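You operate a simulated robot arm through the tools that you are given. There is no shell and no other tool. Be economical: measure what you need, move in short steps, check, and stop when the job is done.

You are at the controls of a simulated two-armed robot. One attempt, no reset.

Task
Open the black canister, rack the blue tube from it and press its lid back on.
Fine: hold the canister with the other hand for the lid, both times; it ends at the cart's handle end. Set down upright: black canister.
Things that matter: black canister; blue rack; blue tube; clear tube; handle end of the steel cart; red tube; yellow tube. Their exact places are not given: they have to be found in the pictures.

Only the result counts: the job must be done as asked and must still hold three seconds after the hand-in. Knocking over, shifting, dropping, spilling or breaking anything else fails it. A push-on lid holds only when it is set on centred and level and pressed home; a screw cap is set on level and turned clockwise until tight.

Robot
Two 7-joint arms with two-finger parallel grippers on one trunk, on a base that drives. Base frame: it is fixed to the floor where the robot stands at the start and does not move with it; the origin is under the middle of the robot, x ahead of it, y to its left, z up; the surface under the hand at the start is at about z = 860. Units: mm, rad, N and s.
The left shoulder is at the start at [50, 168, 1132], the right one opposite. With the tool pointing down near the work surface each hand reaches from about 220 to 660 mm from the robot's upright axis, wherever it stands, measured 20 degrees to its own side. Places, roughly: blue rack [700, -200, 900]; handle end of the steel cart [700, -600, 900]. Payload 1.57 kg a hand.
Tool frame (each hand has its own): the origin (TCP) lies between the finger pads and is the grasp point; the fingertips stand 30 mm ahead of it; z points along the fingers, y is the line along which they close. Largest opening 80 mm; finger width 17, thickness 12; the body of the gripper, 40 by 82 mm, starts 80 mm behind the TCP.
Orientation is that of the tool frame in the base frame, as a unit quaternion [w, x, y, z]. With the fingers straight down and closing along the base's y, the tool's x points along the base's -x, its y along +y and its z along -z.

Tools
- The arms move only by the tool step_arm. It takes "left_targets", "right_targets" or both (then of equal length, played together; a hand with none holds still); each is a list of rows, each an object (a shift or turn left out is 0, a gripper value left out holds the last) with "angular": the turn, a rotation vector about the base's x, y, z in rad, a list of three; "offset": the shift along the base's x, y, z in m, a list of three; "gripper": the closure in counts, from 0 (fully open) to 255 (shut). In form: [{"angular": [rx, ry, rz], "offset": [dx, dy, dz], "gripper": gripper}, ...]. A call has 1 to 10 rows; each row is the pose to reach, as a shift and turn from the pose commanded when the call began. A row lasts 0.2 s, in which the tool goes at most 50 mm and 0.15 rad; a call with a longer step from one row to the next is refused whole, and so is a gripper value outside its range. Where a pose cannot be reached the arm comes as near as it can. A force on the tool above 70 N (or 10 N above the force at the start of the call, whichever is more), or a blocked arm, ends the call early, and 0.2 s more pass. The fingers move at their own pace (about 45 mm/s each) and stop on an object; they squeeze with about 21 N. The grip force told is the motor's: it shows also when the fingers shut on nothing. Time passes only in rows, and 0.2 s behind the last, so rows that repeat a pose let the fingers close. The reply holds the time, the measured pose of the TCP, the force on the tool along the base axes, the opening and the grip force, in the units named above and with some noise, with the torque about the TCP (base axes, N m) and any sound that the robot's microphone picked up.
- Cameras (640 x 400 px; columns grow to the right, rows downward): "scene" is now at [124, -33.2, 1356.8]; the picture's right is [-0.35, -0.94, 0.00], its down [-0.41, 0.15, -0.90] and it looks along [0.84, -0.32, -0.44] (base axes); focal length 255 px, centre (320, 200). "left" rides on the left gripper at [72, 7, -122] in its tool frame; the picture's right is [-0.09, 1.00, 0.00], its down [-0.84, -0.08, -0.54] and it looks along [-0.54, -0.05, 0.84] (tool axes); focal length 238 px, centre (320, 200). "right" rides on the right gripper at [72, -7, -122] in its tool frame; the picture's right is [0.09, 1.00, 0.00], its down [-0.84, 0.08, -0.54] and it looks along [-0.54, 0.05, 0.84] (tool axes); focal length 238 px, centre (320, 200).
- camera(camera): a new picture of that camera. It takes no simulated time.
- slide_trunk(by): slides the trunk up (or, below 0, down) by that many mm; the arms and the scene camera ride with it, the base frame stays. It gives what a move gives, with no picture.
- steer(legs): drives the robot by 1 to 6 legs, each [ahead, left, turn to the left] in mm, mm and rad, along the robot's own axes; the way and the turn of a leg run together, so that a leg with both is an arc; at most 1500 mm and 3.142 rad a leg. The arms and the cameras ride along, it lands a little off, and it stops where it bumps. It gives what a move gives.
- pan_tilt(pan, tilt): turns the head with the scene camera to pan (to the left, within 1.396 rad either way) and tilt (down, from -0.506 to 1.204), counted from straight ahead of the robot. It gives what a move gives.
- locate(camera, pixels): for up to 12 pixels [column, row] of the newest picture of that camera ("zoom" is the newest enlarged one), the place [x, y, z] in the base frame of the surface seen there, good to about 2 mm. It takes no simulated time.
- zoom(camera, box): a new picture of the part [left, top, right, bottom] of that camera's present view, enlarged. It takes no simulated time.
- close_job(): hands the job in; it is judged then, once.

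Keep the steps short. Do not move on a guess: measure, check each grasp and each placing, and mend mistakes. In all there are 80 turns and 58 pictures (those below and enlarged ones count). Leave the grippers open and the arms clear of the work at the hand-in unless told otherwise, and finish with a single line.

The tools are called after "Request:" as a command line: name --argument value ..., lists and objects as JSON in quotes. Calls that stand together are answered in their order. step_arm: Moves the arms, as the interface text tells. Its arguments: {"type":"object","properties":{"left_targets":{"type":"array"},"right_targets":{"type":"array"}},"required":[]} The other tools are called the same way: slide_trunk (by) slides the trunk up or down; steer (legs) drives the base; pan_tilt (pan, tilt) turns the head that bears the scene camera; camera (camera) takes a picture; locate (camera, pixels) gives the place of the surface under pixels of a picture; zoom (camera, box) takes an enlarged picture of a part of a camera's view; close_job () hands the job in.

At the start:

```text
time: 0.0
left_tool_pos: [348.1, 0.7, 1229.3]
left_ee_rot: [0.0, 0.0, 1.0, -0.001]
left_force: [0.6, 0.2, 0.2]
left_torque: [0.01, 0.02, 0.03]
left_width: 79.9
left_grip_force: 0.0
right_tool_pos: [335.3, -336.2, 1224.2]
right_ee_rot: [0.0, 0.0, 1.0, 0.001]
right_force: [0.8, 0.3, 0.1]
right_torque: [0.02, 0.01, 0.03]
right_width: 79.8
right_grip_force: 0.1
trunk travel left (down, up): [-300.0, 143.0]
robot x, y, heading: [-0.5, -0.4, 0.003]
head pan, tilt: [-0.358, 0.456]
```

scene: 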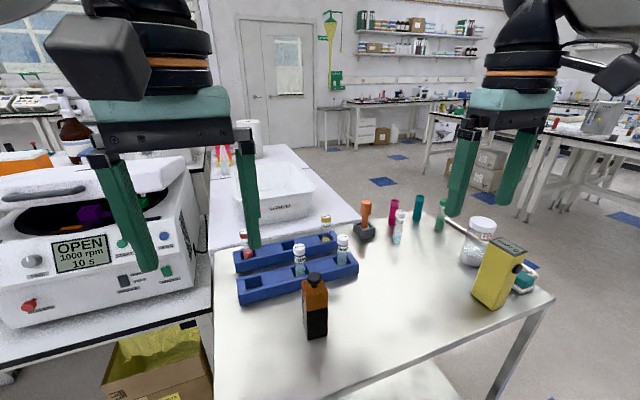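
right: 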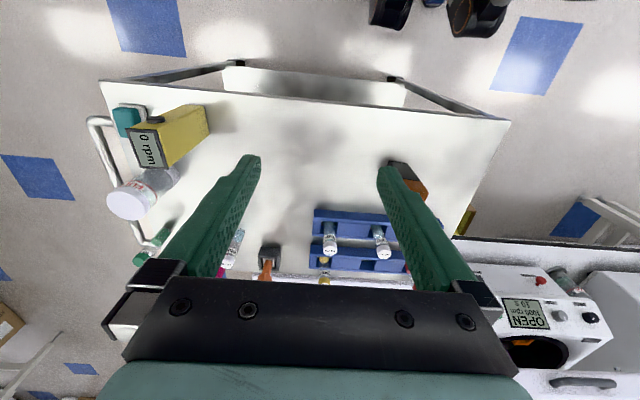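
left: 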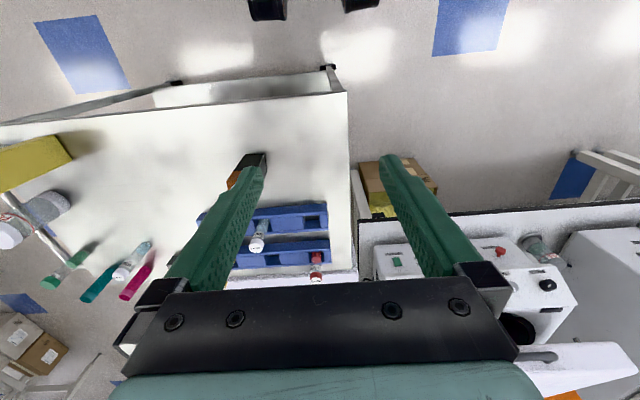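

I see a cart with a blue rack, tubes, and a black/orange object near (315,305) that may be the canister. I'll zoom in to identify things.

Request:
zoom --camera "scene" --box '[220, 180, 400, 350]'

Request:
zoom --camera "scene" --box '[350, 180, 560, 320]'

```text
2.35 times, centred on (310, 265) of scene
```

zoom: 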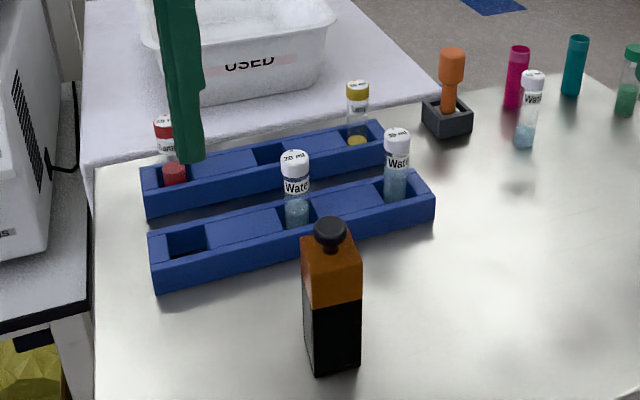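

```text
2.86 times, centred on (455, 250) of scene
```

zoom: 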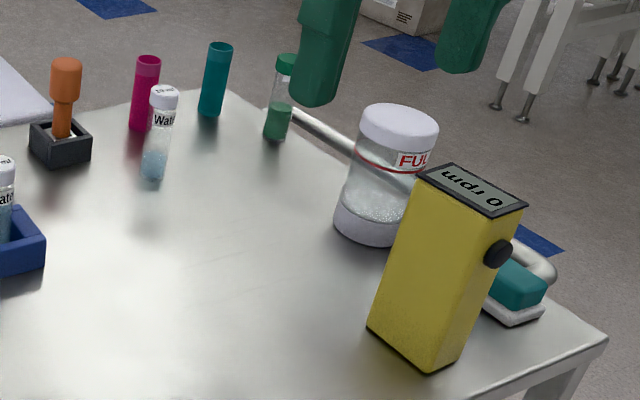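

No clear black canister yet. I'll look around with the head.

Request:
pan_tilt --pan 0.5 --tilt 0.6

Request:
camera --camera "scene"

Request:
pan_tilt --pan -0.9 --tilt 0.6

Request:
camera --camera "scene"

```text
time: 1.2
left_tool_pos: [347.6, 2.1, 1230.0]
left_ee_rot: [-0.001, 0.0, 1.0, 0.0]
left_force: [0.8, 0.9, -0.7]
left_torque: [0.01, 0.04, 0.03]
left_width: 79.8
left_grip_force: 0.1
right_tool_pos: [334.3, -335.7, 1223.1]
right_ee_rot: [0.0, 0.0, 1.0, 0.0]
right_force: [0.0, 0.5, 0.5]
right_torque: [-0.04, -0.01, 0.02]
right_width: 80.1
right_grip_force: 0.0
trunk travel left (down, up): [-300.0, 143.0]
robot x, y, heading: [2.7, 0.6, -0.005]
head pan, tilt: [0.499, 0.6]
```

```text
52 pictures are left
```

scene: 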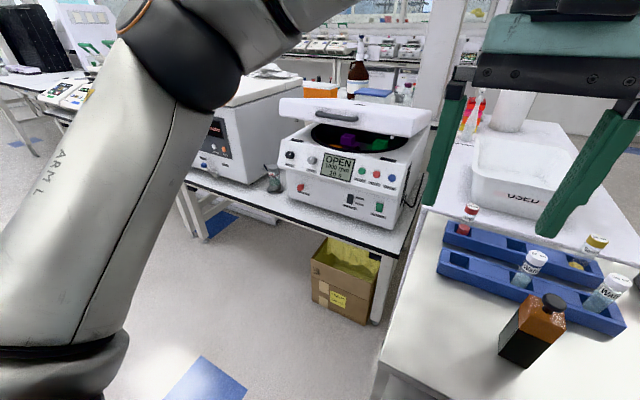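

```text
time: 2.7
left_tool_pos: [347.8, 0.9, 1229.7]
left_ee_rot: [0.0, 0.001, 1.0, 0.0]
left_force: [-0.3, 0.4, 0.0]
left_torque: [-0.03, -0.01, -0.02]
left_width: 79.9
left_grip_force: 0.1
right_tool_pos: [334.4, -335.2, 1224.3]
right_ee_rot: [0.0, 0.0, 1.0, 0.0]
right_force: [-0.1, 0.1, 0.3]
right_torque: [0.01, -0.01, 0.02]
right_width: 79.9
right_grip_force: 0.1
trunk travel left (down, up): [-300.0, 143.0]
robot x, y, heading: [-0.3, 0.1, 0.001]
head pan, tilt: [-0.901, 0.6]
```

```text
51 pictures are left
```

scene: 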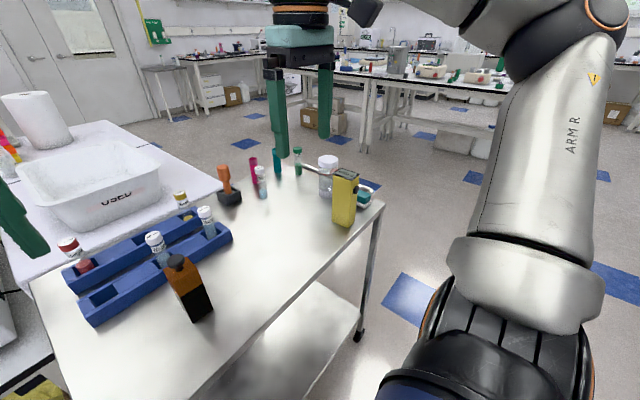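

The black body with the amber top and black knob at (185,287) is the only canister candidate. I'll face it and measure.

Request:
pan_tilt --pan -0.35 --tilt 0.75

Request:
zoom --camera "scene" --box '[220, 110, 400, 250]'

```text
time: 3.7
left_tool_pos: [347.5, 1.4, 1229.6]
left_ee_rot: [0.0, 0.0, 1.0, 0.0]
left_force: [0.2, -0.6, 0.1]
left_torque: [0.01, 0.01, 0.0]
left_width: 80.2
left_grip_force: 0.0
right_tool_pos: [333.8, -335.0, 1223.2]
right_ee_rot: [0.0, 0.0, 1.0, -0.001]
right_force: [0.3, -0.1, 0.4]
right_torque: [-0.03, 0.0, -0.02]
right_width: 80.0
right_grip_force: 0.0
trunk travel left (down, up): [-300.0, 143.0]
robot x, y, heading: [1.7, 1.6, 0.001]
head pan, tilt: [-0.351, 0.75]
```

```text
2.86 times, centred on (310, 180) of scene
```

zoom: 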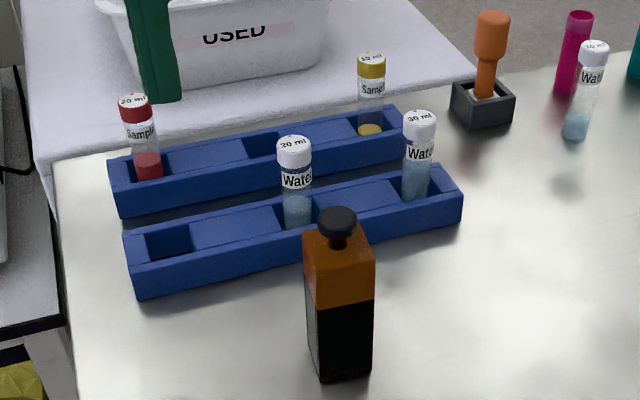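

Request:
locate --camera "zoom" --pixels '[[338, 215], [338, 235], [307, 230], [368, 256], [350, 256], [345, 300], [345, 312], [345, 375], [170, 245], [265, 152], [415, 118], [293, 145]]'

Request:
locate --camera "zoom" --pixels '[[124, 236], [136, 297], [461, 215], [447, 167], [110, 165], [405, 112], [133, 100], [371, 58], [593, 46], [420, 330], [306, 290], [322, 300]]'

Request:
zoom --camera "scene" --box '[290, 160, 350, 250]'

```text
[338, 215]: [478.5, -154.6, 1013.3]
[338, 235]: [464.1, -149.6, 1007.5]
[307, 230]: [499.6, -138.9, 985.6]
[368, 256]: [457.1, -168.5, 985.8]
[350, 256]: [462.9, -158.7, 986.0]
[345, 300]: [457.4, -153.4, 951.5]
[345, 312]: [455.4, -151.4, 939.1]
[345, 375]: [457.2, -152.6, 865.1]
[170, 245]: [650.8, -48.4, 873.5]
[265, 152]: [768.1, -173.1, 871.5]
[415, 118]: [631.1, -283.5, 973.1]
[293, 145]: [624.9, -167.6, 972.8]
```

```text
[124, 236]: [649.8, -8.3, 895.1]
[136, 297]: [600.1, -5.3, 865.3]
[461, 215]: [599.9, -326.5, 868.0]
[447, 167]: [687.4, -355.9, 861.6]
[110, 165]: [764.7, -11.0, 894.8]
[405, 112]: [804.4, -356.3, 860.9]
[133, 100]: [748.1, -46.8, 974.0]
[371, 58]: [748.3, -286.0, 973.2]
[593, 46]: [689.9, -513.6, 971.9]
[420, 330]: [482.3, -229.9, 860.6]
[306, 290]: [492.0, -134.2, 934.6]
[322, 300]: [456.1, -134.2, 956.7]
```

```text
4.44 times, centred on (320, 205) of scene
```

zoom: 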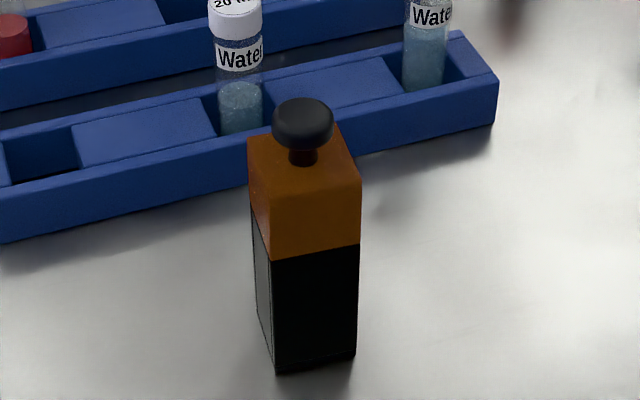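

The canister measures about 40 mm square, with its body at z 860–945, lid to 986 and knob to 1014. Next I need the cart's extents and free space at the handle end.

Request:
camera --camera "scene"

Request:
zoom --camera "scene" --box '[380, 90, 580, 215]'

```text
48 pictures are left
```

scene: 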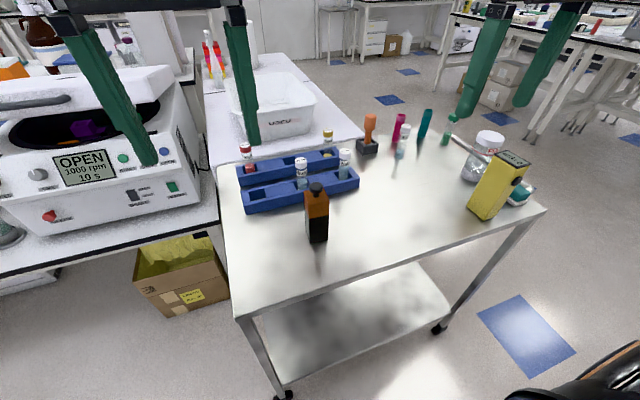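

```text
3.20 times, centred on (480, 152) of scene
```

zoom: 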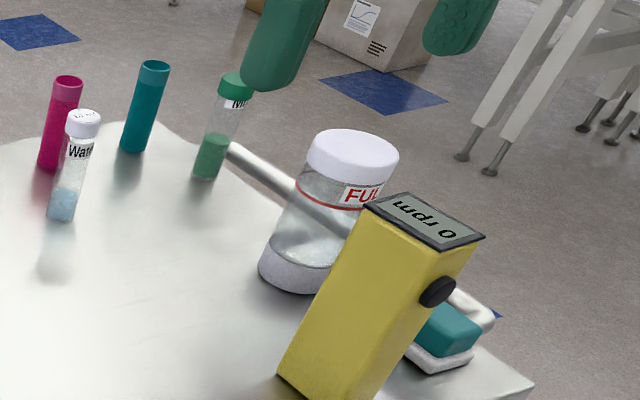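

Request:
locate --camera "scene" --pixels '[[238, 316], [542, 210], [400, 250], [470, 140], [462, 133], [217, 165], [470, 212], [500, 218], [465, 175], [445, 143], [440, 175], [405, 155]]'

Request:
locate --camera "zoom" --pixels '[[262, 270], [290, 375], [250, 330], [300, 300], [440, 370], [530, 385], [205, 175], [62, 215], [45, 165], [132, 148], [260, 175], [230, 220]]'

```text
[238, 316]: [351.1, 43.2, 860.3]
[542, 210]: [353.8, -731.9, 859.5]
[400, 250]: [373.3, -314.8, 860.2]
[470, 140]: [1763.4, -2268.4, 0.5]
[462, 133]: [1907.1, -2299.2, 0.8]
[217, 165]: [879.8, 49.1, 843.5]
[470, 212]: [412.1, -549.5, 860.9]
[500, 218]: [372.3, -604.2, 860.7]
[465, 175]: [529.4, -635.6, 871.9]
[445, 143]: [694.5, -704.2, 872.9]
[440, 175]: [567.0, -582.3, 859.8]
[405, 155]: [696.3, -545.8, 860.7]
```

```text
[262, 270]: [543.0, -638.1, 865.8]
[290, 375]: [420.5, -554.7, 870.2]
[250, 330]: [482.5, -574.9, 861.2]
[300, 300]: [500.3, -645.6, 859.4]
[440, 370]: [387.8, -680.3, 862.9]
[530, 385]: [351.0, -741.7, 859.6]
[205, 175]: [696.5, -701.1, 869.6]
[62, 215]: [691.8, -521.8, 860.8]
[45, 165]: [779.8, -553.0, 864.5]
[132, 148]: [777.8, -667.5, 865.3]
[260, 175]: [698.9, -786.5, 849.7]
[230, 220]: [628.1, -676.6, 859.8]
```

Cart top spans x 350–880, y 45 to −740. The front-left slot of the rack (about (625,−48)) is empty, and there's free space near (630,−600). I'll check how near the robot's base is to the cart, using the dark shapes at the top of the wrist pictures.

Request:
locate --camera "left" --pixels '[[268, 12], [360, 4], [300, 80]]'

Request:
locate --camera "right" --pixels '[[388, 22], [470, 20], [432, 3]]'

Request:
pan_tilt --pan 0.0 --tilt 1.2

Request:
camera --camera "scene"

```text
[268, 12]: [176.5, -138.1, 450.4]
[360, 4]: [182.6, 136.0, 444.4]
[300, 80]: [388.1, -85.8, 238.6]
```

```text
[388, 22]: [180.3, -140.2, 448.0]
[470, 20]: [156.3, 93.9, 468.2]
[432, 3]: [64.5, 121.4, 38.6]
```

```text
time: 4.6
left_tool_pos: [348.6, 2.1, 1229.2]
left_ee_rot: [0.0, 0.0, 1.0, -0.001]
left_force: [-0.1, -0.5, 0.3]
left_torque: [-0.01, 0.0, -0.04]
left_width: 80.1
left_grip_force: 0.1
right_tool_pos: [333.9, -335.2, 1223.3]
right_ee_rot: [0.0, 0.0, 1.0, 0.001]
right_force: [-0.1, 0.2, 1.0]
right_torque: [0.03, 0.02, 0.01]
right_width: 79.7
right_grip_force: 0.1
trunk travel left (down, up): [-300.0, 143.0]
robot x, y, heading: [1.2, 0.5, -0.001]
head pan, tilt: [0.0, 1.201]
```

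```text
46 pictures are left
```

scene: 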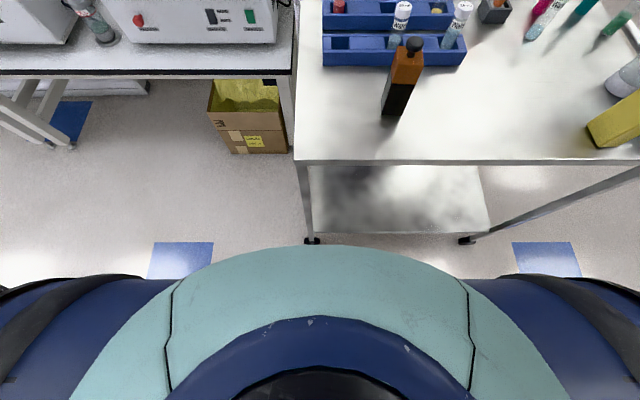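

The robot's front reaches only about x = 180–200 and the cart edge is at 350. I'll drive 80 ahead and 100 right, so the canister is centred and the empty slot is in the left hand's reach.

Request:
steer --legs '[[0, -100, 0], [80, 0, 0]]'

Request:
pan_tilt --pan 0.0 --tilt 0.95

Request:
camera --camera "scene"

```text
time: 6.8
left_tool_pos: [427.6, -97.7, 1227.9]
left_ee_rot: [0.001, 0.0, 1.0, -0.001]
left_force: [1.1, -0.7, -0.7]
left_torque: [0.0, 0.06, 0.01]
left_width: 79.9
left_grip_force: 0.1
right_tool_pos: [415.1, -435.9, 1223.1]
right_ee_rot: [-0.001, 0.0, 1.0, 0.001]
right_force: [0.0, 0.1, -0.9]
right_torque: [0.0, 0.03, -0.01]
right_width: 80.0
right_grip_force: 0.0
trunk travel left (down, up): [-300.0, 143.0]
robot x, y, heading: [79.5, -96.8, 0.002]
head pan, tilt: [0.0, 1.201]
```

```text
time: 7.5
left_tool_pos: [427.7, -99.4, 1228.6]
left_ee_rot: [0.0, -0.001, 1.0, 0.0]
left_force: [-0.8, -0.4, -0.3]
left_torque: [-0.01, 0.04, -0.01]
left_width: 80.0
left_grip_force: 0.1
right_tool_pos: [413.9, -435.0, 1224.2]
right_ee_rot: [0.0, 0.0, 1.0, 0.0]
right_force: [-0.3, -0.2, 0.9]
right_torque: [0.01, 0.02, 0.01]
right_width: 79.9
right_grip_force: 0.0
trunk travel left (down, up): [-300.0, 143.0]
robot x, y, heading: [80.1, -102.8, 0.001]
head pan, tilt: [0.0, 0.949]
```

```text
45 pictures are left
```

scene: 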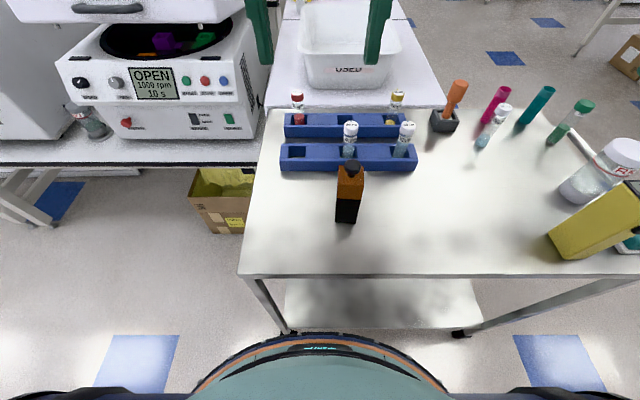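

Now a precise measurement of the canister and the slot from here.

Request:
zoom --camera "scene" --box '[310, 150, 390, 230]'

Request:
locate --camera "zoom" --pixels '[[245, 140], [345, 135], [240, 210], [250, 195], [430, 200], [330, 205], [330, 170], [305, 125], [395, 125], [345, 85], [320, 245], [320, 330]]'

Request:
zoom --camera "scene" --box '[270, 80, 430, 180]'

```text
5.00 times, centred on (350, 190) of scene
```

zoom: 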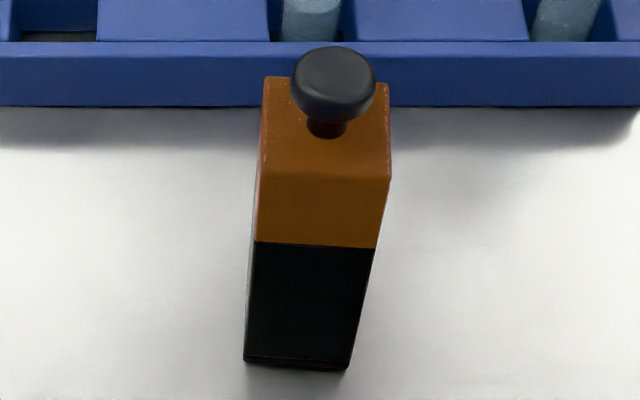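

```text
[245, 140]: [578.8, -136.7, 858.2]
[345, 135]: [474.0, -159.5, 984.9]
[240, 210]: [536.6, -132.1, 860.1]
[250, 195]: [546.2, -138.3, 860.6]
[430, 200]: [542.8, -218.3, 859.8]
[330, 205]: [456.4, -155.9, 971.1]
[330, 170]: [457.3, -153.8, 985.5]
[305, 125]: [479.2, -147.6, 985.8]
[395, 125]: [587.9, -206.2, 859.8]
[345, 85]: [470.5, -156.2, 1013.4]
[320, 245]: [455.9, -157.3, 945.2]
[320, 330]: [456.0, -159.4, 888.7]
```

```text
4.00 times, centred on (350, 130) of scene
```

zoom: 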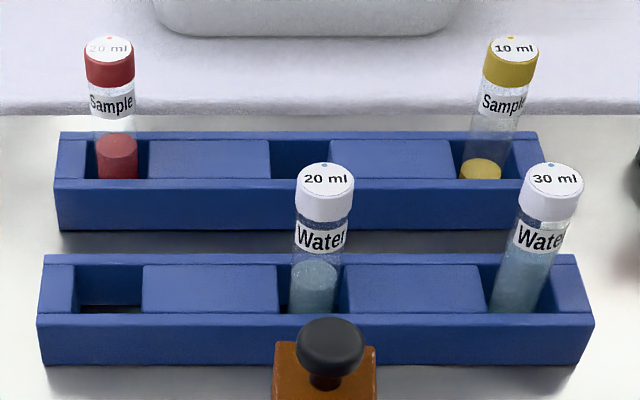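

Request:
locate --camera "zoom" --pixels '[[79, 285], [140, 285], [110, 268], [110, 306], [110, 319], [110, 257], [298, 270], [330, 270], [300, 345], [358, 345], [330, 325], [330, 372]]'

Request:
zoom --camera "scene" --box '[325, 155, 375, 205]'

Request:
locate --camera "zoom" --pixels '[[198, 210], [370, 215], [195, 60], [372, 72], [195, 130], [380, 130], [245, 65], [352, 65], [300, 35], [300, 105]]'

```text
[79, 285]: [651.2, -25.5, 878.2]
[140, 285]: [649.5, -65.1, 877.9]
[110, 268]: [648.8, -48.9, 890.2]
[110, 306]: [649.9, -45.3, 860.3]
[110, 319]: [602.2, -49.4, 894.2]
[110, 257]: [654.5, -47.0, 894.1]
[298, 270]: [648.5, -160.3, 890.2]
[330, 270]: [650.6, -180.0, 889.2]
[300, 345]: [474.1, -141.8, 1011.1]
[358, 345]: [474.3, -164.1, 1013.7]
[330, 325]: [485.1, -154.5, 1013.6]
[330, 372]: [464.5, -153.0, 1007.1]
```

```text
8.00 times, centred on (350, 180) of scene
```

zoom: 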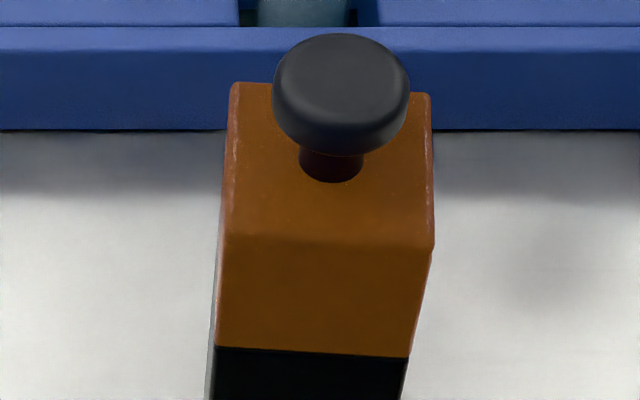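

```text
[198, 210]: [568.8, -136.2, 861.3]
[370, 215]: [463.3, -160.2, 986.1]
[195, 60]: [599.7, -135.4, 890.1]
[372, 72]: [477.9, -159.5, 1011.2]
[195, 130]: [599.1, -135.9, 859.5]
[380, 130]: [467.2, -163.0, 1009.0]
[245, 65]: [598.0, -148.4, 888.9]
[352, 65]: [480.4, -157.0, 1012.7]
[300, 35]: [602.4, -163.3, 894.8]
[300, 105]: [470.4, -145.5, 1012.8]
```

The knob is centred at (475.5,−153), Ø≈25, z 1000–1014. The canister centre is (476,−153), and the slot centre is ≈(627,−46). The right hand will hold the body from the right side (fingers toward +y, closing along x), so I yaw it first, high up.

Request:
step_arm --right_targets '[{"angular": [0, 0, -0.15]}, {"angular": [0, 0, -0.3]}, {"angular": [0, 0, -0.45]}, {"angular": [0, 0, -0.6]}, {"angular": [0, 0, -0.75]}, {"angular": [0, 0, -0.9]}, {"angular": [0, 0, -1.05]}, {"angular": [0, 0, -1.2]}, {"angular": [0, 0, -1.35]}, {"angular": [0, 0, -1.5]}]'

```text
time: 9.7
left_tool_pos: [427.3, -98.2, 1228.7]
left_ee_rot: [0.0, -0.001, 1.0, 0.0]
left_force: [0.5, -0.1, -1.0]
left_torque: [-0.01, 0.03, -0.01]
left_width: 80.3
left_grip_force: 0.0
right_tool_pos: [414.0, -435.4, 1223.8]
right_ee_rot: [0.0, 0.683, 0.731, 0.0]
right_force: [-0.3, 1.4, 0.1]
right_torque: [0.0, 0.02, 0.01]
right_width: 80.1
right_grip_force: 0.1
trunk travel left (down, up): [-300.0, 143.0]
robot x, y, heading: [81.6, -96.9, -0.0]
head pan, tilt: [0.0, 0.949]
```

Request:
step_arm --right_targets '[{"angular": [0.135, 0.005, -0.009], "offset": [0.009, 0.015, -0.02]}, {"angular": [0.27, 0.01, -0.019], "offset": [0.018, 0.03, -0.04]}, {"angular": [0.405, 0.015, -0.028], "offset": [0.027, 0.045, -0.06]}, {"angular": [0.54, 0.02, -0.038], "offset": [0.036, 0.06, -0.08]}, {"angular": [0.675, 0.025, -0.047], "offset": [0.045, 0.075, -0.1]}, {"angular": [0.81, 0.03, -0.057], "offset": [0.054, 0.09, -0.12]}, {"angular": [0.95, 0.034, -0.066], "offset": [0.062, 0.105, -0.144]}]'

Request:
camera --camera "scene"

```text
time: 11.3
left_tool_pos: [428.2, -100.4, 1230.0]
left_ee_rot: [0.001, 0.001, 1.0, -0.001]
left_force: [-1.4, 0.4, 0.2]
left_torque: [0.04, -0.01, 0.01]
left_width: 80.1
left_grip_force: 0.0
right_tool_pos: [476.4, -332.1, 1079.6]
right_ee_rot: [-0.324, 0.629, 0.628, 0.324]
right_force: [0.5, -0.2, -0.1]
right_torque: [0.03, 0.0, -0.03]
right_width: 79.9
right_grip_force: 0.1
trunk travel left (down, up): [-300.0, 143.0]
robot x, y, heading: [79.6, -96.6, 0.002]
head pan, tilt: [0.0, 0.949]
```

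```text
41 pictures are left
```

scene: 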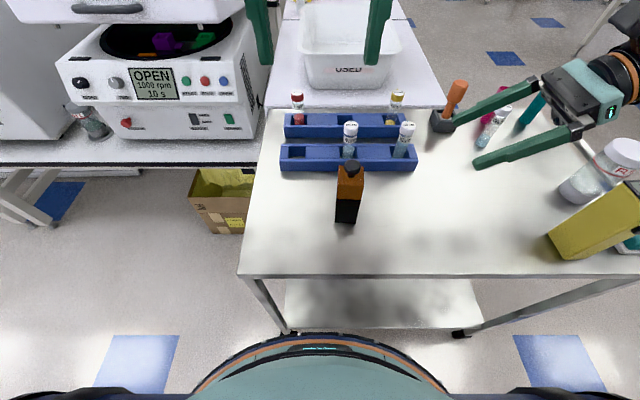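

The pose works. Now I go down beside the canister to (476,−250,905), with the fingers still clear of it.

Request:
step_arm --right_targets '[{"offset": [0, 0.016, -0.035]}, {"offset": [0, 0.032, -0.07]}, {"offset": [0, 0.048, -0.105]}, {"offset": [0, 0.064, -0.14]}, {"offset": [0, 0.082, -0.174]}]'

Request:
camera --camera "scene"

Request:
camera --camera "right"

```text
time: 12.5
left_tool_pos: [427.4, -98.5, 1229.3]
left_ee_rot: [0.0, 0.0, 1.0, 0.0]
left_force: [-0.5, -0.8, -0.1]
left_torque: [0.01, 0.0, -0.01]
left_width: 79.8
left_grip_force: 0.0
right_tool_pos: [475.0, -248.0, 904.8]
right_ee_rot: [-0.323, 0.629, 0.628, 0.324]
right_force: [0.0, -0.5, 0.1]
right_torque: [0.0, 0.0, -0.01]
right_width: 80.1
right_grip_force: 0.1
trunk travel left (down, up): [-300.0, 143.0]
robot x, y, heading: [81.2, -98.7, 0.0]
head pan, tilt: [0.0, 0.949]
```

```text
40 pictures are left
```

scene: 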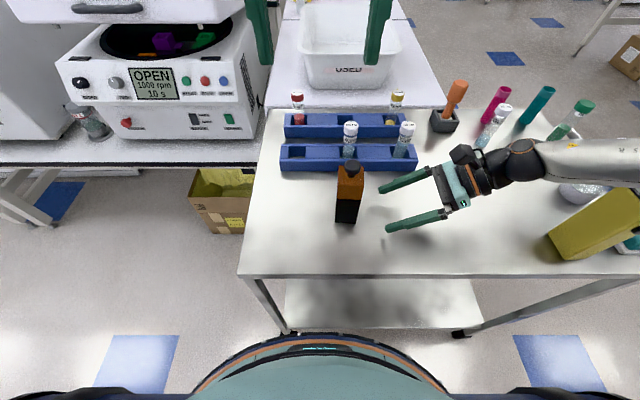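

```text
39 pictures are left
```

right: 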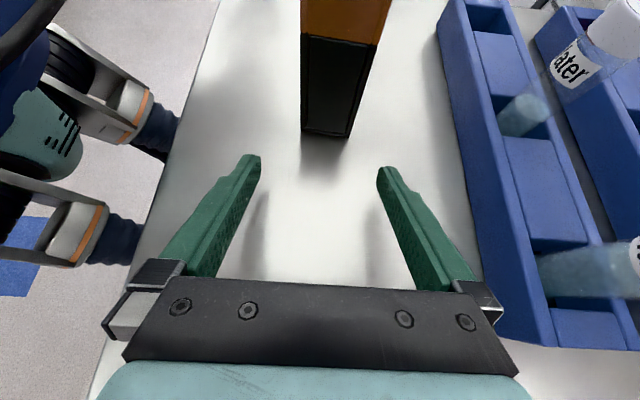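

The forearm passes near the jar and the yellow box, so I check its heights.

Request:
locate --camera "scene" --pixels '[[600, 145], [600, 165], [600, 180], [580, 182], [630, 182], [575, 105], [590, 205], [530, 165], [495, 190], [560, 130]]'

```text
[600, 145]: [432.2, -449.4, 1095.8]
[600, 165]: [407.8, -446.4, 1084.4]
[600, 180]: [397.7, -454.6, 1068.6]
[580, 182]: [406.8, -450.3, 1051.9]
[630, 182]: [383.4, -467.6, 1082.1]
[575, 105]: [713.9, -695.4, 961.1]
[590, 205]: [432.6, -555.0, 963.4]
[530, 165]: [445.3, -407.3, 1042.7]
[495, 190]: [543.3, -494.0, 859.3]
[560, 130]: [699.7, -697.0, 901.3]
```

The forearm is above everything (z≥1000) and moves away from it as I approach. I advance 91 mm to the canister, then close.

Request:
step_arm --right_targets '[{"offset": [0.0005, 0.025, 0], "gripper": 0}, {"offset": [0.001, 0.05, 0]}, {"offset": [0.001, 0.075, 0]}, {"offset": [0.001, 0.091, 0]}, {"offset": [0.001, 0.091, 0]}]'

Request:
step_arm --right_targets '[{"gripper": 255}, {"gripper": 255}, {"gripper": 255}, {"gripper": 255}, {"gripper": 255}]'

Request:
camera --camera "scene"

Request:
zoom --camera "scene" --box '[290, 130, 410, 240]'

Request:
locate --camera "zoom" --pixels '[[330, 155], [330, 190], [350, 220], [300, 170], [320, 350]]'

```text
time: 13.7
left_tool_pos: [427.0, -99.7, 1228.6]
left_ee_rot: [0.001, 0.0, 1.0, 0.0]
left_force: [0.4, -0.2, -0.8]
left_torque: [0.03, 0.04, 0.03]
left_width: 80.0
left_grip_force: 0.1
right_tool_pos: [476.4, -157.3, 906.4]
right_ee_rot: [-0.323, 0.629, 0.629, 0.324]
right_force: [-0.4, -0.6, 0.5]
right_torque: [-0.03, -0.03, -0.02]
right_width: 80.0
right_grip_force: 0.0
trunk travel left (down, up): [-300.0, 143.0]
robot x, y, heading: [76.8, -98.7, -0.0]
head pan, tilt: [0.0, 0.949]
```

```text
time: 14.9
left_tool_pos: [428.2, -97.9, 1229.0]
left_ee_rot: [0.0, 0.0, 1.0, 0.0]
left_force: [0.1, 0.3, 0.2]
left_torque: [0.02, 0.0, 0.0]
left_width: 80.0
left_grip_force: 0.0
right_tool_pos: [477.3, -156.8, 904.9]
right_ee_rot: [-0.323, 0.629, 0.628, 0.325]
right_force: [1.5, 1.4, 0.0]
right_torque: [0.05, -0.03, -0.01]
right_width: 43.6
right_grip_force: 20.6
trunk travel left (down, up): [-300.0, 143.0]
robot x, y, heading: [77.7, -100.5, 0.001]
head pan, tilt: [0.0, 0.949]
```

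```text
38 pictures are left
```

scene: 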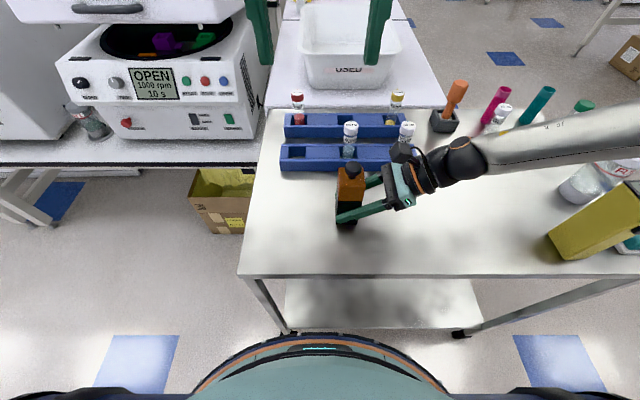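

```text
3.64 times, centred on (350, 185) of scene
```

zoom: 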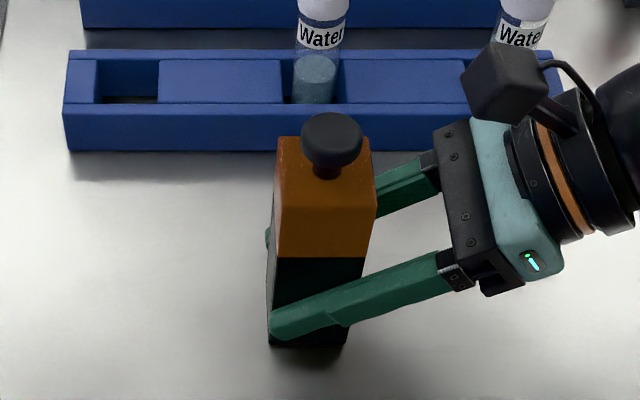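

```text
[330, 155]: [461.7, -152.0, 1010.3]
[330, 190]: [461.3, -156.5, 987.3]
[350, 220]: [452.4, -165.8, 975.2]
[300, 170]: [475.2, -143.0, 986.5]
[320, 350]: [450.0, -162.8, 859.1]
```

The hold is good: width 43.6, force 20.6, canister unmoved. The right hand's camera housing is on the −y side, so the left hand will grip the knob with fingers closing along x. I yaw the left hand, with its camera toward +y.

Request:
step_arm --left_targets '[{"angular": [0, 0, -0.15]}, {"angular": [0, 0, -0.3]}, {"angular": [0, 0, -0.45]}, {"angular": [0, 0, -0.6]}, {"angular": [0, 0, -0.75]}, {"angular": [0, 0, -0.9]}, {"angular": [0, 0, -1.05]}, {"angular": [0, 0, -1.2]}, {"angular": [0, 0, -1.35]}, {"angular": [0, 0, -1.5]}]'

Request:
step_arm --left_targets '[{"angular": [0, 0, -0.071], "offset": [0.025, -0.027, -0.03]}, {"angular": [0, 0, -0.071], "offset": [0.049, -0.054, -0.06]}, {"angular": [0, 0, -0.071], "offset": [0.049, -0.054, -0.1]}]'

Request:
camera --camera "left"

```text
time: 17.1
left_tool_pos: [425.6, -99.4, 1229.7]
left_ee_rot: [0.0, 0.682, 0.731, 0.001]
left_force: [0.1, -0.2, -0.3]
left_torque: [0.02, 0.02, -0.01]
left_width: 79.9
left_grip_force: 0.2
right_tool_pos: [476.8, -156.6, 906.6]
right_ee_rot: [-0.324, 0.629, 0.629, 0.323]
right_force: [-0.4, -0.9, 1.1]
right_torque: [-0.02, 0.0, -0.02]
right_width: 43.8
right_grip_force: 21.2
trunk travel left (down, up): [-300.0, 143.0]
robot x, y, heading: [81.6, -101.0, 0.007]
head pan, tilt: [0.0, 0.949]
```

```text
time: 17.9
left_tool_pos: [475.0, -154.6, 1128.2]
left_ee_rot: [0.001, 0.707, 0.707, 0.001]
left_force: [0.1, -0.2, 0.5]
left_torque: [0.0, -0.01, 0.04]
left_width: 80.0
left_grip_force: 0.0
right_tool_pos: [476.3, -156.8, 906.4]
right_ee_rot: [-0.324, 0.628, 0.629, 0.324]
right_force: [0.5, 1.3, 0.3]
right_torque: [0.1, 0.05, -0.01]
right_width: 44.0
right_grip_force: 21.2
trunk travel left (down, up): [-300.0, 143.0]
robot x, y, heading: [77.4, -98.2, -0.001]
head pan, tilt: [0.0, 0.949]
```

```text
36 pictures are left
```

left: 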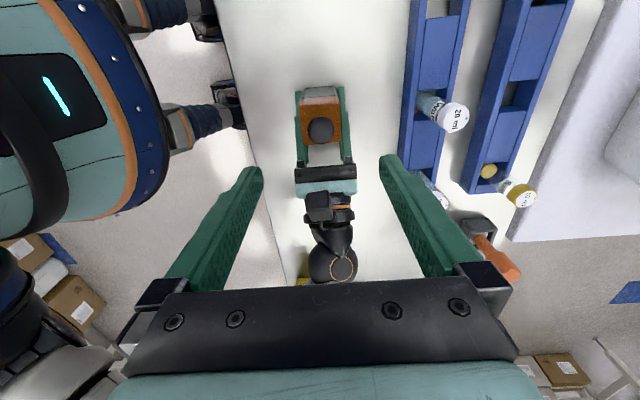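

Request:
locate --camera "left" --pixels '[[320, 130], [310, 128], [330, 128], [320, 120], [320, 140], [305, 108], [337, 108]]'

```text
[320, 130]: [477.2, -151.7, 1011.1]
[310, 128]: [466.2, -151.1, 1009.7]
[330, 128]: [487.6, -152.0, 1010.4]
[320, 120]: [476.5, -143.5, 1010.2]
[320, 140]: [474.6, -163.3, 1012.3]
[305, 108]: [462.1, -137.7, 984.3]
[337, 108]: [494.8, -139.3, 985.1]
```

The knob is centred under the left hand at about (476.5,−152.5). I'll go down to TCP z≈1022 (tips at 992, just above the lid top at 986) and close.

Request:
step_arm --left_targets '[{"offset": [0.0005, 0.001, -0.035]}, {"offset": [0.0005, 0.001, -0.07]}, {"offset": [0.0005, 0.001, -0.09]}, {"offset": [0.0005, 0.001, -0.107]}]'

Request:
step_arm --left_targets '[{"gripper": 255}, {"gripper": 255}, {"gripper": 255}, {"gripper": 255}, {"gripper": 255}, {"gripper": 255}]'

Request:
zoom --camera "scene" --box '[270, 90, 430, 240]'

```text
time: 18.9
left_tool_pos: [477.6, -151.6, 1021.2]
left_ee_rot: [0.001, 0.707, 0.707, 0.0]
left_force: [-0.6, 0.1, -0.8]
left_torque: [0.0, -0.01, 0.0]
left_width: 80.0
left_grip_force: 0.1
right_tool_pos: [476.4, -156.4, 905.9]
right_ee_rot: [-0.324, 0.628, 0.629, 0.324]
right_force: [-0.9, -0.8, 1.2]
right_torque: [0.0, 0.02, 0.04]
right_width: 44.2
right_grip_force: 21.5
trunk travel left (down, up): [-300.0, 143.0]
robot x, y, heading: [77.8, -101.0, -0.002]
head pan, tilt: [0.0, 0.949]
```

```text
time: 20.3
left_tool_pos: [477.0, -152.4, 1021.7]
left_ee_rot: [0.0, 0.707, 0.707, 0.0]
left_force: [0.2, 0.2, -0.3]
left_torque: [-0.01, 0.03, -0.03]
left_width: 26.1
left_grip_force: 20.6
right_tool_pos: [477.5, -156.3, 906.2]
right_ee_rot: [-0.324, 0.629, 0.628, 0.324]
right_force: [0.7, -0.9, 1.2]
right_torque: [0.0, 0.0, -0.01]
right_width: 43.8
right_grip_force: 20.9
trunk travel left (down, up): [-300.0, 143.0]
robot x, y, heading: [78.9, -96.0, 0.006]
head pan, tilt: [0.0, 0.949]
heard: snap
```

```text
2.67 times, centred on (350, 165) of scene
```

zoom: 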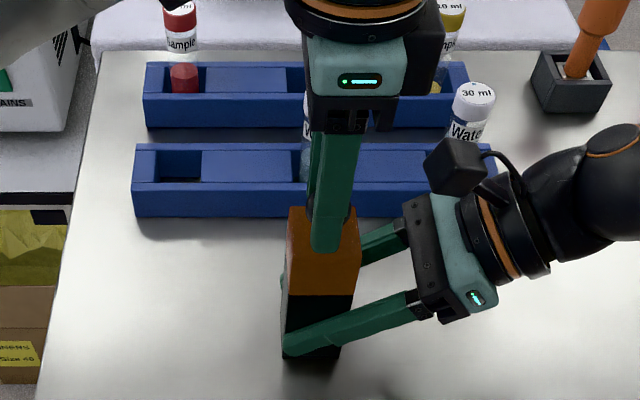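

Knob gripped (26 mm). The microphone heard a snap, possibly the lid loosening. I pull straight up gently.

Request:
step_arm --left_targets '[{"offset": [0, 0, 0.003]}, {"offset": [0, 0, 0.006]}, {"offset": [0, 0, 0.01]}, {"offset": [0, 0, 0.015]}, {"offset": [0, 0, 0.02]}]'

Request:
zoom --camera "scene" --box '[290, 120, 410, 240]'

```text
time: 21.5
left_tool_pos: [476.7, -151.0, 1042.4]
left_ee_rot: [0.001, 0.707, 0.707, 0.001]
left_force: [0.2, -0.5, -1.3]
left_torque: [0.0, 0.01, -0.01]
left_width: 26.6
left_grip_force: 20.8
right_tool_pos: [476.6, -156.1, 906.1]
right_ee_rot: [-0.323, 0.629, 0.629, 0.324]
right_force: [1.0, -1.1, 1.3]
right_torque: [-0.01, -0.07, 0.01]
right_width: 43.6
right_grip_force: 20.7
trunk travel left (down, up): [-300.0, 143.0]
robot x, y, heading: [81.8, -99.7, -0.001]
head pan, tilt: [0.0, 0.949]
```

```text
3.33 times, centred on (350, 180) of scene
```

zoom: 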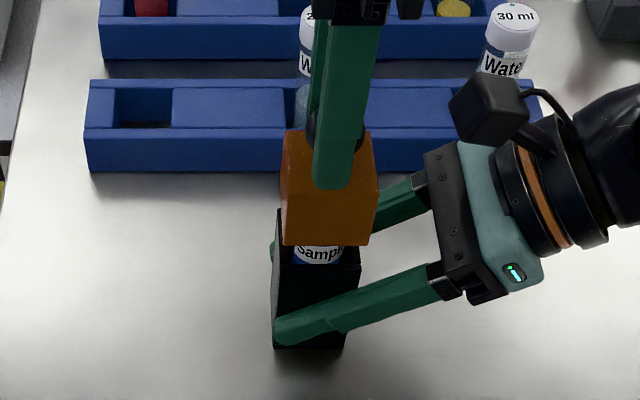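

The lid is off cleanly and a "Sample" tube shows inside. I lift the lid clear, then carry it to the free spot at (450,−40).

Request:
step_arm --left_targets '[{"offset": [0, 0, 0.03]}, {"offset": [0, 0, 0.06]}, {"offset": [-0.007, 0.03, 0.06]}, {"offset": [-0.014, 0.06, 0.06]}, {"offset": [-0.02, 0.09, 0.06]}, {"offset": [-0.027, 0.112, 0.06]}, {"offset": [-0.027, 0.112, 0.02]}, {"offset": [-0.027, 0.112, -0.02]}, {"offset": [-0.027, 0.112, -0.06]}, {"offset": [-0.027, 0.112, -0.085]}]'

Request:
camera --camera "scene"

Request:
zoom --camera "scene" --box '[270, 110, 410, 250]'

```text
time: 23.7
left_tool_pos: [449.1, -38.2, 957.5]
left_ee_rot: [0.001, 0.708, 0.706, 0.0]
left_force: [0.2, -0.1, -0.3]
left_torque: [0.0, -0.01, 0.0]
left_width: 26.3
left_grip_force: 21.0
right_tool_pos: [475.9, -157.5, 907.0]
right_ee_rot: [-0.324, 0.629, 0.628, 0.324]
right_force: [-1.6, 0.4, 1.2]
right_torque: [0.07, -0.02, 0.04]
right_width: 43.7
right_grip_force: 21.0
trunk travel left (down, up): [-300.0, 143.0]
robot x, y, heading: [80.0, -98.8, -0.005]
head pan, tilt: [0.0, 0.949]
```

```text
33 pictures are left
```

scene: 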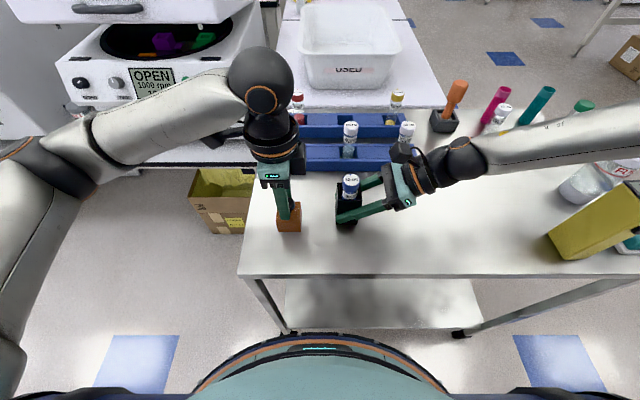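

```text
2.86 times, centred on (340, 180) of scene
```

zoom: 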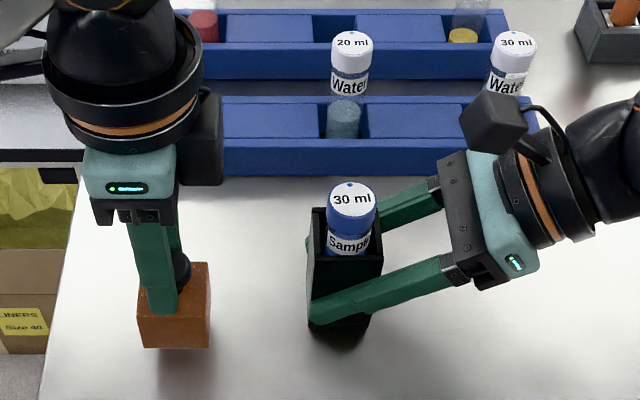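

The blue-capped tube stands in the canister. I lower the lid onto the cart in small steps, watching the force.

Request:
step_arm --left_targets '[{"offset": [0, 0, -0.01]}, {"offset": [0, 0, -0.014]}, {"offset": [0, 0, -0.017]}, {"offset": [0, 0, -0.0195]}]'

```text
time: 24.7
left_tool_pos: [449.1, -38.9, 937.2]
left_ee_rot: [0.001, 0.707, 0.707, 0.001]
left_force: [-0.6, 0.2, 0.7]
left_torque: [-0.04, 0.02, -0.01]
left_width: 26.2
left_grip_force: 20.7
right_tool_pos: [476.2, -156.5, 905.4]
right_ee_rot: [-0.324, 0.629, 0.629, 0.324]
right_force: [-1.7, 1.2, 1.1]
right_torque: [0.08, -0.03, 0.05]
right_width: 43.7
right_grip_force: 21.2
trunk travel left (down, up): [-300.0, 143.0]
robot x, y, heading: [78.5, -100.0, 0.009]
head pan, tilt: [0.0, 0.949]
```

Request:
step_arm --left_targets '[{"offset": [0, 0, -0.001]}, {"offset": [0, 0, -0.002]}, {"offset": [0, 0, -0.003]}]'

Request:
zoom --camera "scene" --box '[250, 170, 330, 250]'

Request:
locate --camera "zoom" --pixels '[[330, 470], [330, 400], [340, 480], [310, 350], [300, 300], [380, 300]]'

```text
time: 25.5
left_tool_pos: [450.0, -39.2, 935.8]
left_ee_rot: [0.002, 0.708, 0.706, 0.0]
left_force: [-2.8, 2.8, 11.9]
left_torque: [0.11, -0.05, 0.02]
left_width: 26.2
left_grip_force: 21.2
right_tool_pos: [476.7, -157.6, 906.3]
right_ee_rot: [-0.322, 0.63, 0.628, 0.324]
right_force: [0.1, 0.9, -0.6]
right_torque: [-0.01, -0.01, -0.01]
right_width: 43.7
right_grip_force: 20.4
trunk travel left (down, up): [-300.0, 143.0]
robot x, y, heading: [82.2, -99.6, 0.0]
head pan, tilt: [0.0, 0.949]
```

```text
5.00 times, centred on (290, 210) of scene
```

zoom: 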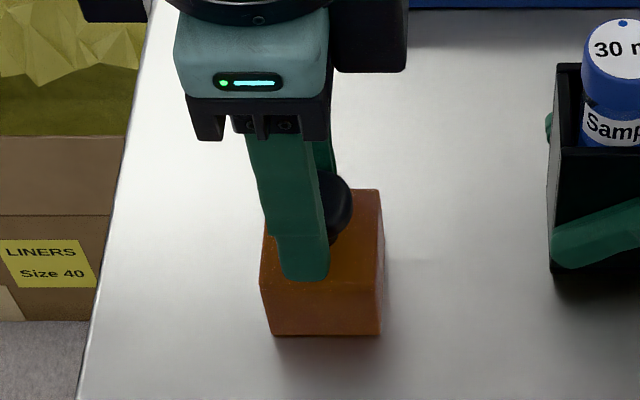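

```text
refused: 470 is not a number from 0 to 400
```

The lid touched down (12 N). I release it, raise, and check it stands.

Request:
step_arm --left_targets '[{"offset": [0, 0, 0.002], "gripper": 0}, {"offset": [0, 0, 0.002]}, {"offset": [0, 0, 0.002]}, {"offset": [0, 0, 0.002]}, {"offset": [0, 0, 0.04]}, {"offset": [0, 0, 0.08]}, {"offset": [0, 0, 0.12]}, {"offset": [0, 0, 0.15]}]'

Request:
camera --camera "left"

```text
time: 27.3
left_tool_pos: [449.7, -40.0, 1086.6]
left_ee_rot: [0.0, 0.707, 0.707, 0.0]
left_force: [-0.1, 0.6, 0.3]
left_torque: [0.0, 0.0, -0.03]
left_width: 80.0
left_grip_force: 0.0
right_tool_pos: [476.8, -157.5, 906.6]
right_ee_rot: [-0.324, 0.628, 0.629, 0.324]
right_force: [-0.6, -1.2, 1.6]
right_torque: [-0.09, -0.05, -0.04]
right_width: 43.6
right_grip_force: 20.9
trunk travel left (down, up): [-300.0, 143.0]
robot x, y, heading: [79.2, -100.0, 0.003]
head pan, tilt: [0.0, 0.949]
```

```text
30 pictures are left
```

left: 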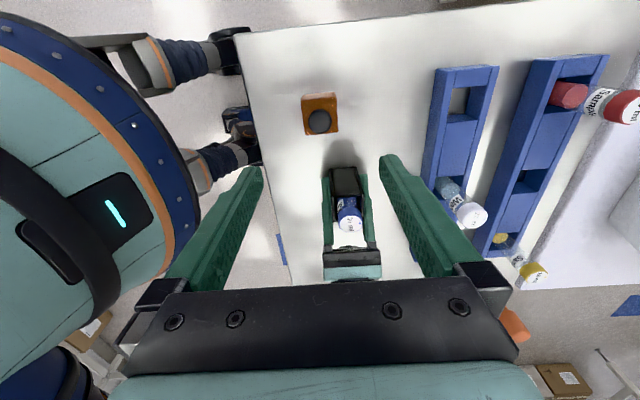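

The lid stands upright. Now I measure the tube's cap, the lid's knob and the canister mouth.

Request:
locate --camera "left" --pixels '[[340, 218], [356, 218], [348, 212], [348, 228], [320, 122], [311, 122], [329, 122], [345, 172], [348, 204], [459, 100], [452, 105], [465, 95]]'

Request:
zoom --camera "scene" --box '[320, 150, 400, 230]'

Request:
locate --camera "zoom" --pixels '[[165, 125], [240, 125], [200, 95], [200, 150], [205, 190], [160, 190], [235, 185], [130, 180], [250, 230], [125, 245]]'

```text
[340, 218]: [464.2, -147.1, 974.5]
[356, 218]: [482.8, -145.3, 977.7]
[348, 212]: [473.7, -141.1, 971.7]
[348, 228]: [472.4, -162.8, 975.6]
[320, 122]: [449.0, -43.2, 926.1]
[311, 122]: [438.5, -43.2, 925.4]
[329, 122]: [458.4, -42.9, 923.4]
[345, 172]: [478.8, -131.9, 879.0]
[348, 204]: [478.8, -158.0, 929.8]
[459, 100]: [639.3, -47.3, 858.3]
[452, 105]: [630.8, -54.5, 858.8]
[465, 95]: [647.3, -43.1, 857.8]
```

```text
5.00 times, centred on (360, 190) of scene
```

zoom: 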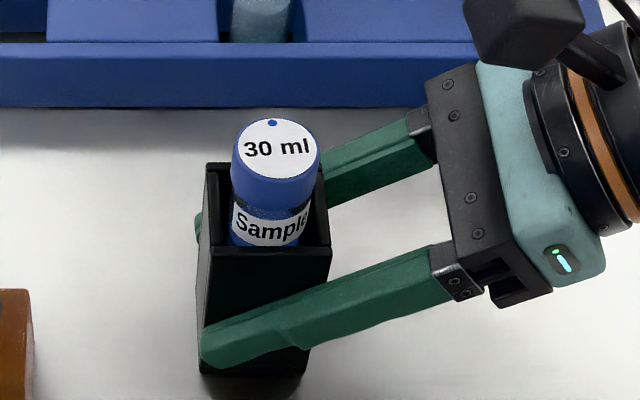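

```text
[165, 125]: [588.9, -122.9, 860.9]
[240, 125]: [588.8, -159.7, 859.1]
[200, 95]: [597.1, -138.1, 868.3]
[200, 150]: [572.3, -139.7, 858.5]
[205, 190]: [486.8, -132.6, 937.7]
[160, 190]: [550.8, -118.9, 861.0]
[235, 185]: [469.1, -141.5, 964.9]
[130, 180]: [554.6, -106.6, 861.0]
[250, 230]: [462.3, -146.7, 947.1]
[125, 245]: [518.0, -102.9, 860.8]
```

Request:
locate --camera "zoom" --pixels '[[277, 148], [242, 148], [314, 148], [277, 124], [277, 173], [277, 190], [240, 185], [312, 185], [265, 230], [222, 170], [325, 215], [325, 243]]'

```text
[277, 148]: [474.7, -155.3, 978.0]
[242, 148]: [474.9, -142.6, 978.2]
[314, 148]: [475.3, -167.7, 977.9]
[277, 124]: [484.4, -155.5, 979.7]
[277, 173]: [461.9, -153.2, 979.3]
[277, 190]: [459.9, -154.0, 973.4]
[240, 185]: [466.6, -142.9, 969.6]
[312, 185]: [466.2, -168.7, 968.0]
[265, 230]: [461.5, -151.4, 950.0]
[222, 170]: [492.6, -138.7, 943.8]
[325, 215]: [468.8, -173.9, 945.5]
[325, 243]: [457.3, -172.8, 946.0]
```

Cap top centre is (474.5,−154.5,978), Ø≈28. The canister rim is at 945. I'll go above it, then down to TCP z 982 (tips at 952, above the rim), and close.

Request:
step_arm --left_targets '[{"offset": [0.008, -0.038, 0]}, {"offset": [0.016, -0.076, 0]}, {"offset": [0.025, -0.1145, 0]}, {"offset": [0.025, -0.1145, -0.035]}, {"offset": [0.025, -0.1145, -0.07]}, {"offset": [0.025, -0.1145, -0.09]}, {"offset": [0.025, -0.1145, -0.104]}]'

Request:
step_arm --left_targets '[{"gripper": 255}, {"gripper": 255}, {"gripper": 255}, {"gripper": 255}, {"gripper": 255}]'

```text
time: 28.9
left_tool_pos: [474.7, -154.4, 979.9]
left_ee_rot: [0.0, 0.707, 0.707, 0.0]
left_force: [0.3, -0.4, 0.4]
left_torque: [-0.02, 0.0, -0.03]
left_width: 80.0
left_grip_force: 0.0
right_tool_pos: [475.9, -156.4, 906.7]
right_ee_rot: [-0.323, 0.629, 0.628, 0.324]
right_force: [0.5, 1.5, -0.7]
right_torque: [0.11, -0.05, 0.06]
right_width: 43.6
right_grip_force: 21.2
trunk travel left (down, up): [-300.0, 143.0]
robot x, y, heading: [80.0, -97.1, 0.0]
head pan, tilt: [0.0, 0.949]
```

```text
time: 30.1
left_tool_pos: [475.4, -153.9, 980.6]
left_ee_rot: [0.0, 0.707, 0.707, 0.001]
left_force: [0.9, 0.1, -0.2]
left_torque: [0.01, -0.06, 0.01]
left_width: 28.3
left_grip_force: 20.9
right_tool_pos: [477.2, -156.3, 906.9]
right_ee_rot: [-0.324, 0.629, 0.629, 0.323]
right_force: [-0.2, 0.1, 0.9]
right_torque: [0.02, -0.13, 0.0]
right_width: 43.5
right_grip_force: 21.1
trunk travel left (down, up): [-300.0, 143.0]
robot x, y, heading: [80.7, -93.7, -0.001]
head pan, tilt: [0.0, 0.949]
```

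The tube is gripped (28.3). Straight up 120 mm, then over toward the slot.

Request:
step_arm --left_targets '[{"offset": [0, 0, 0.02]}, {"offset": [0, 0, 0.05]}, {"offset": [0, 0, 0.085]}, {"offset": [0, 0, 0.12]}, {"offset": [0.02, 0.03, 0.12]}, {"offset": [0.04, 0.06, 0.12]}, {"offset": [0.07, 0.09, 0.12]}, {"offset": [0.1, 0.108, 0.12]}, {"offset": [0.13, 0.108, 0.12]}, {"offset": [0.15, 0.108, 0.12]}]'

Request:
camera --camera "scene"

Request:
camera --camera "left"

```text
time: 32.3
left_tool_pos: [625.4, -47.0, 1100.8]
left_ee_rot: [0.0, 0.708, 0.707, 0.0]
left_force: [0.2, -0.4, -0.1]
left_torque: [-0.02, -0.01, 0.02]
left_width: 28.5
left_grip_force: 20.7
right_tool_pos: [477.3, -157.8, 906.1]
right_ee_rot: [-0.323, 0.629, 0.629, 0.323]
right_force: [-0.4, 0.0, 1.7]
right_torque: [-0.01, 0.01, 0.08]
right_width: 43.9
right_grip_force: 21.4
trunk travel left (down, up): [-300.0, 143.0]
robot x, y, heading: [79.3, -98.6, -0.002]
head pan, tilt: [0.0, 0.949]
```

```text
28 pictures are left
```

scene: 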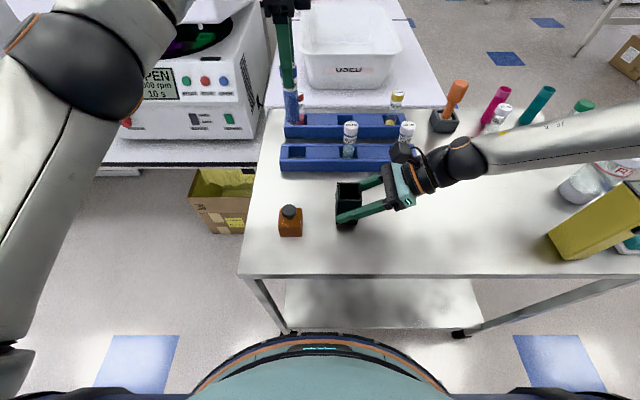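

```text
27 pictures are left
```

left: 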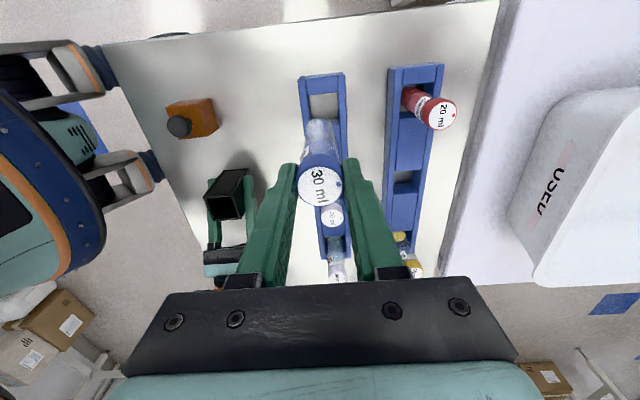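

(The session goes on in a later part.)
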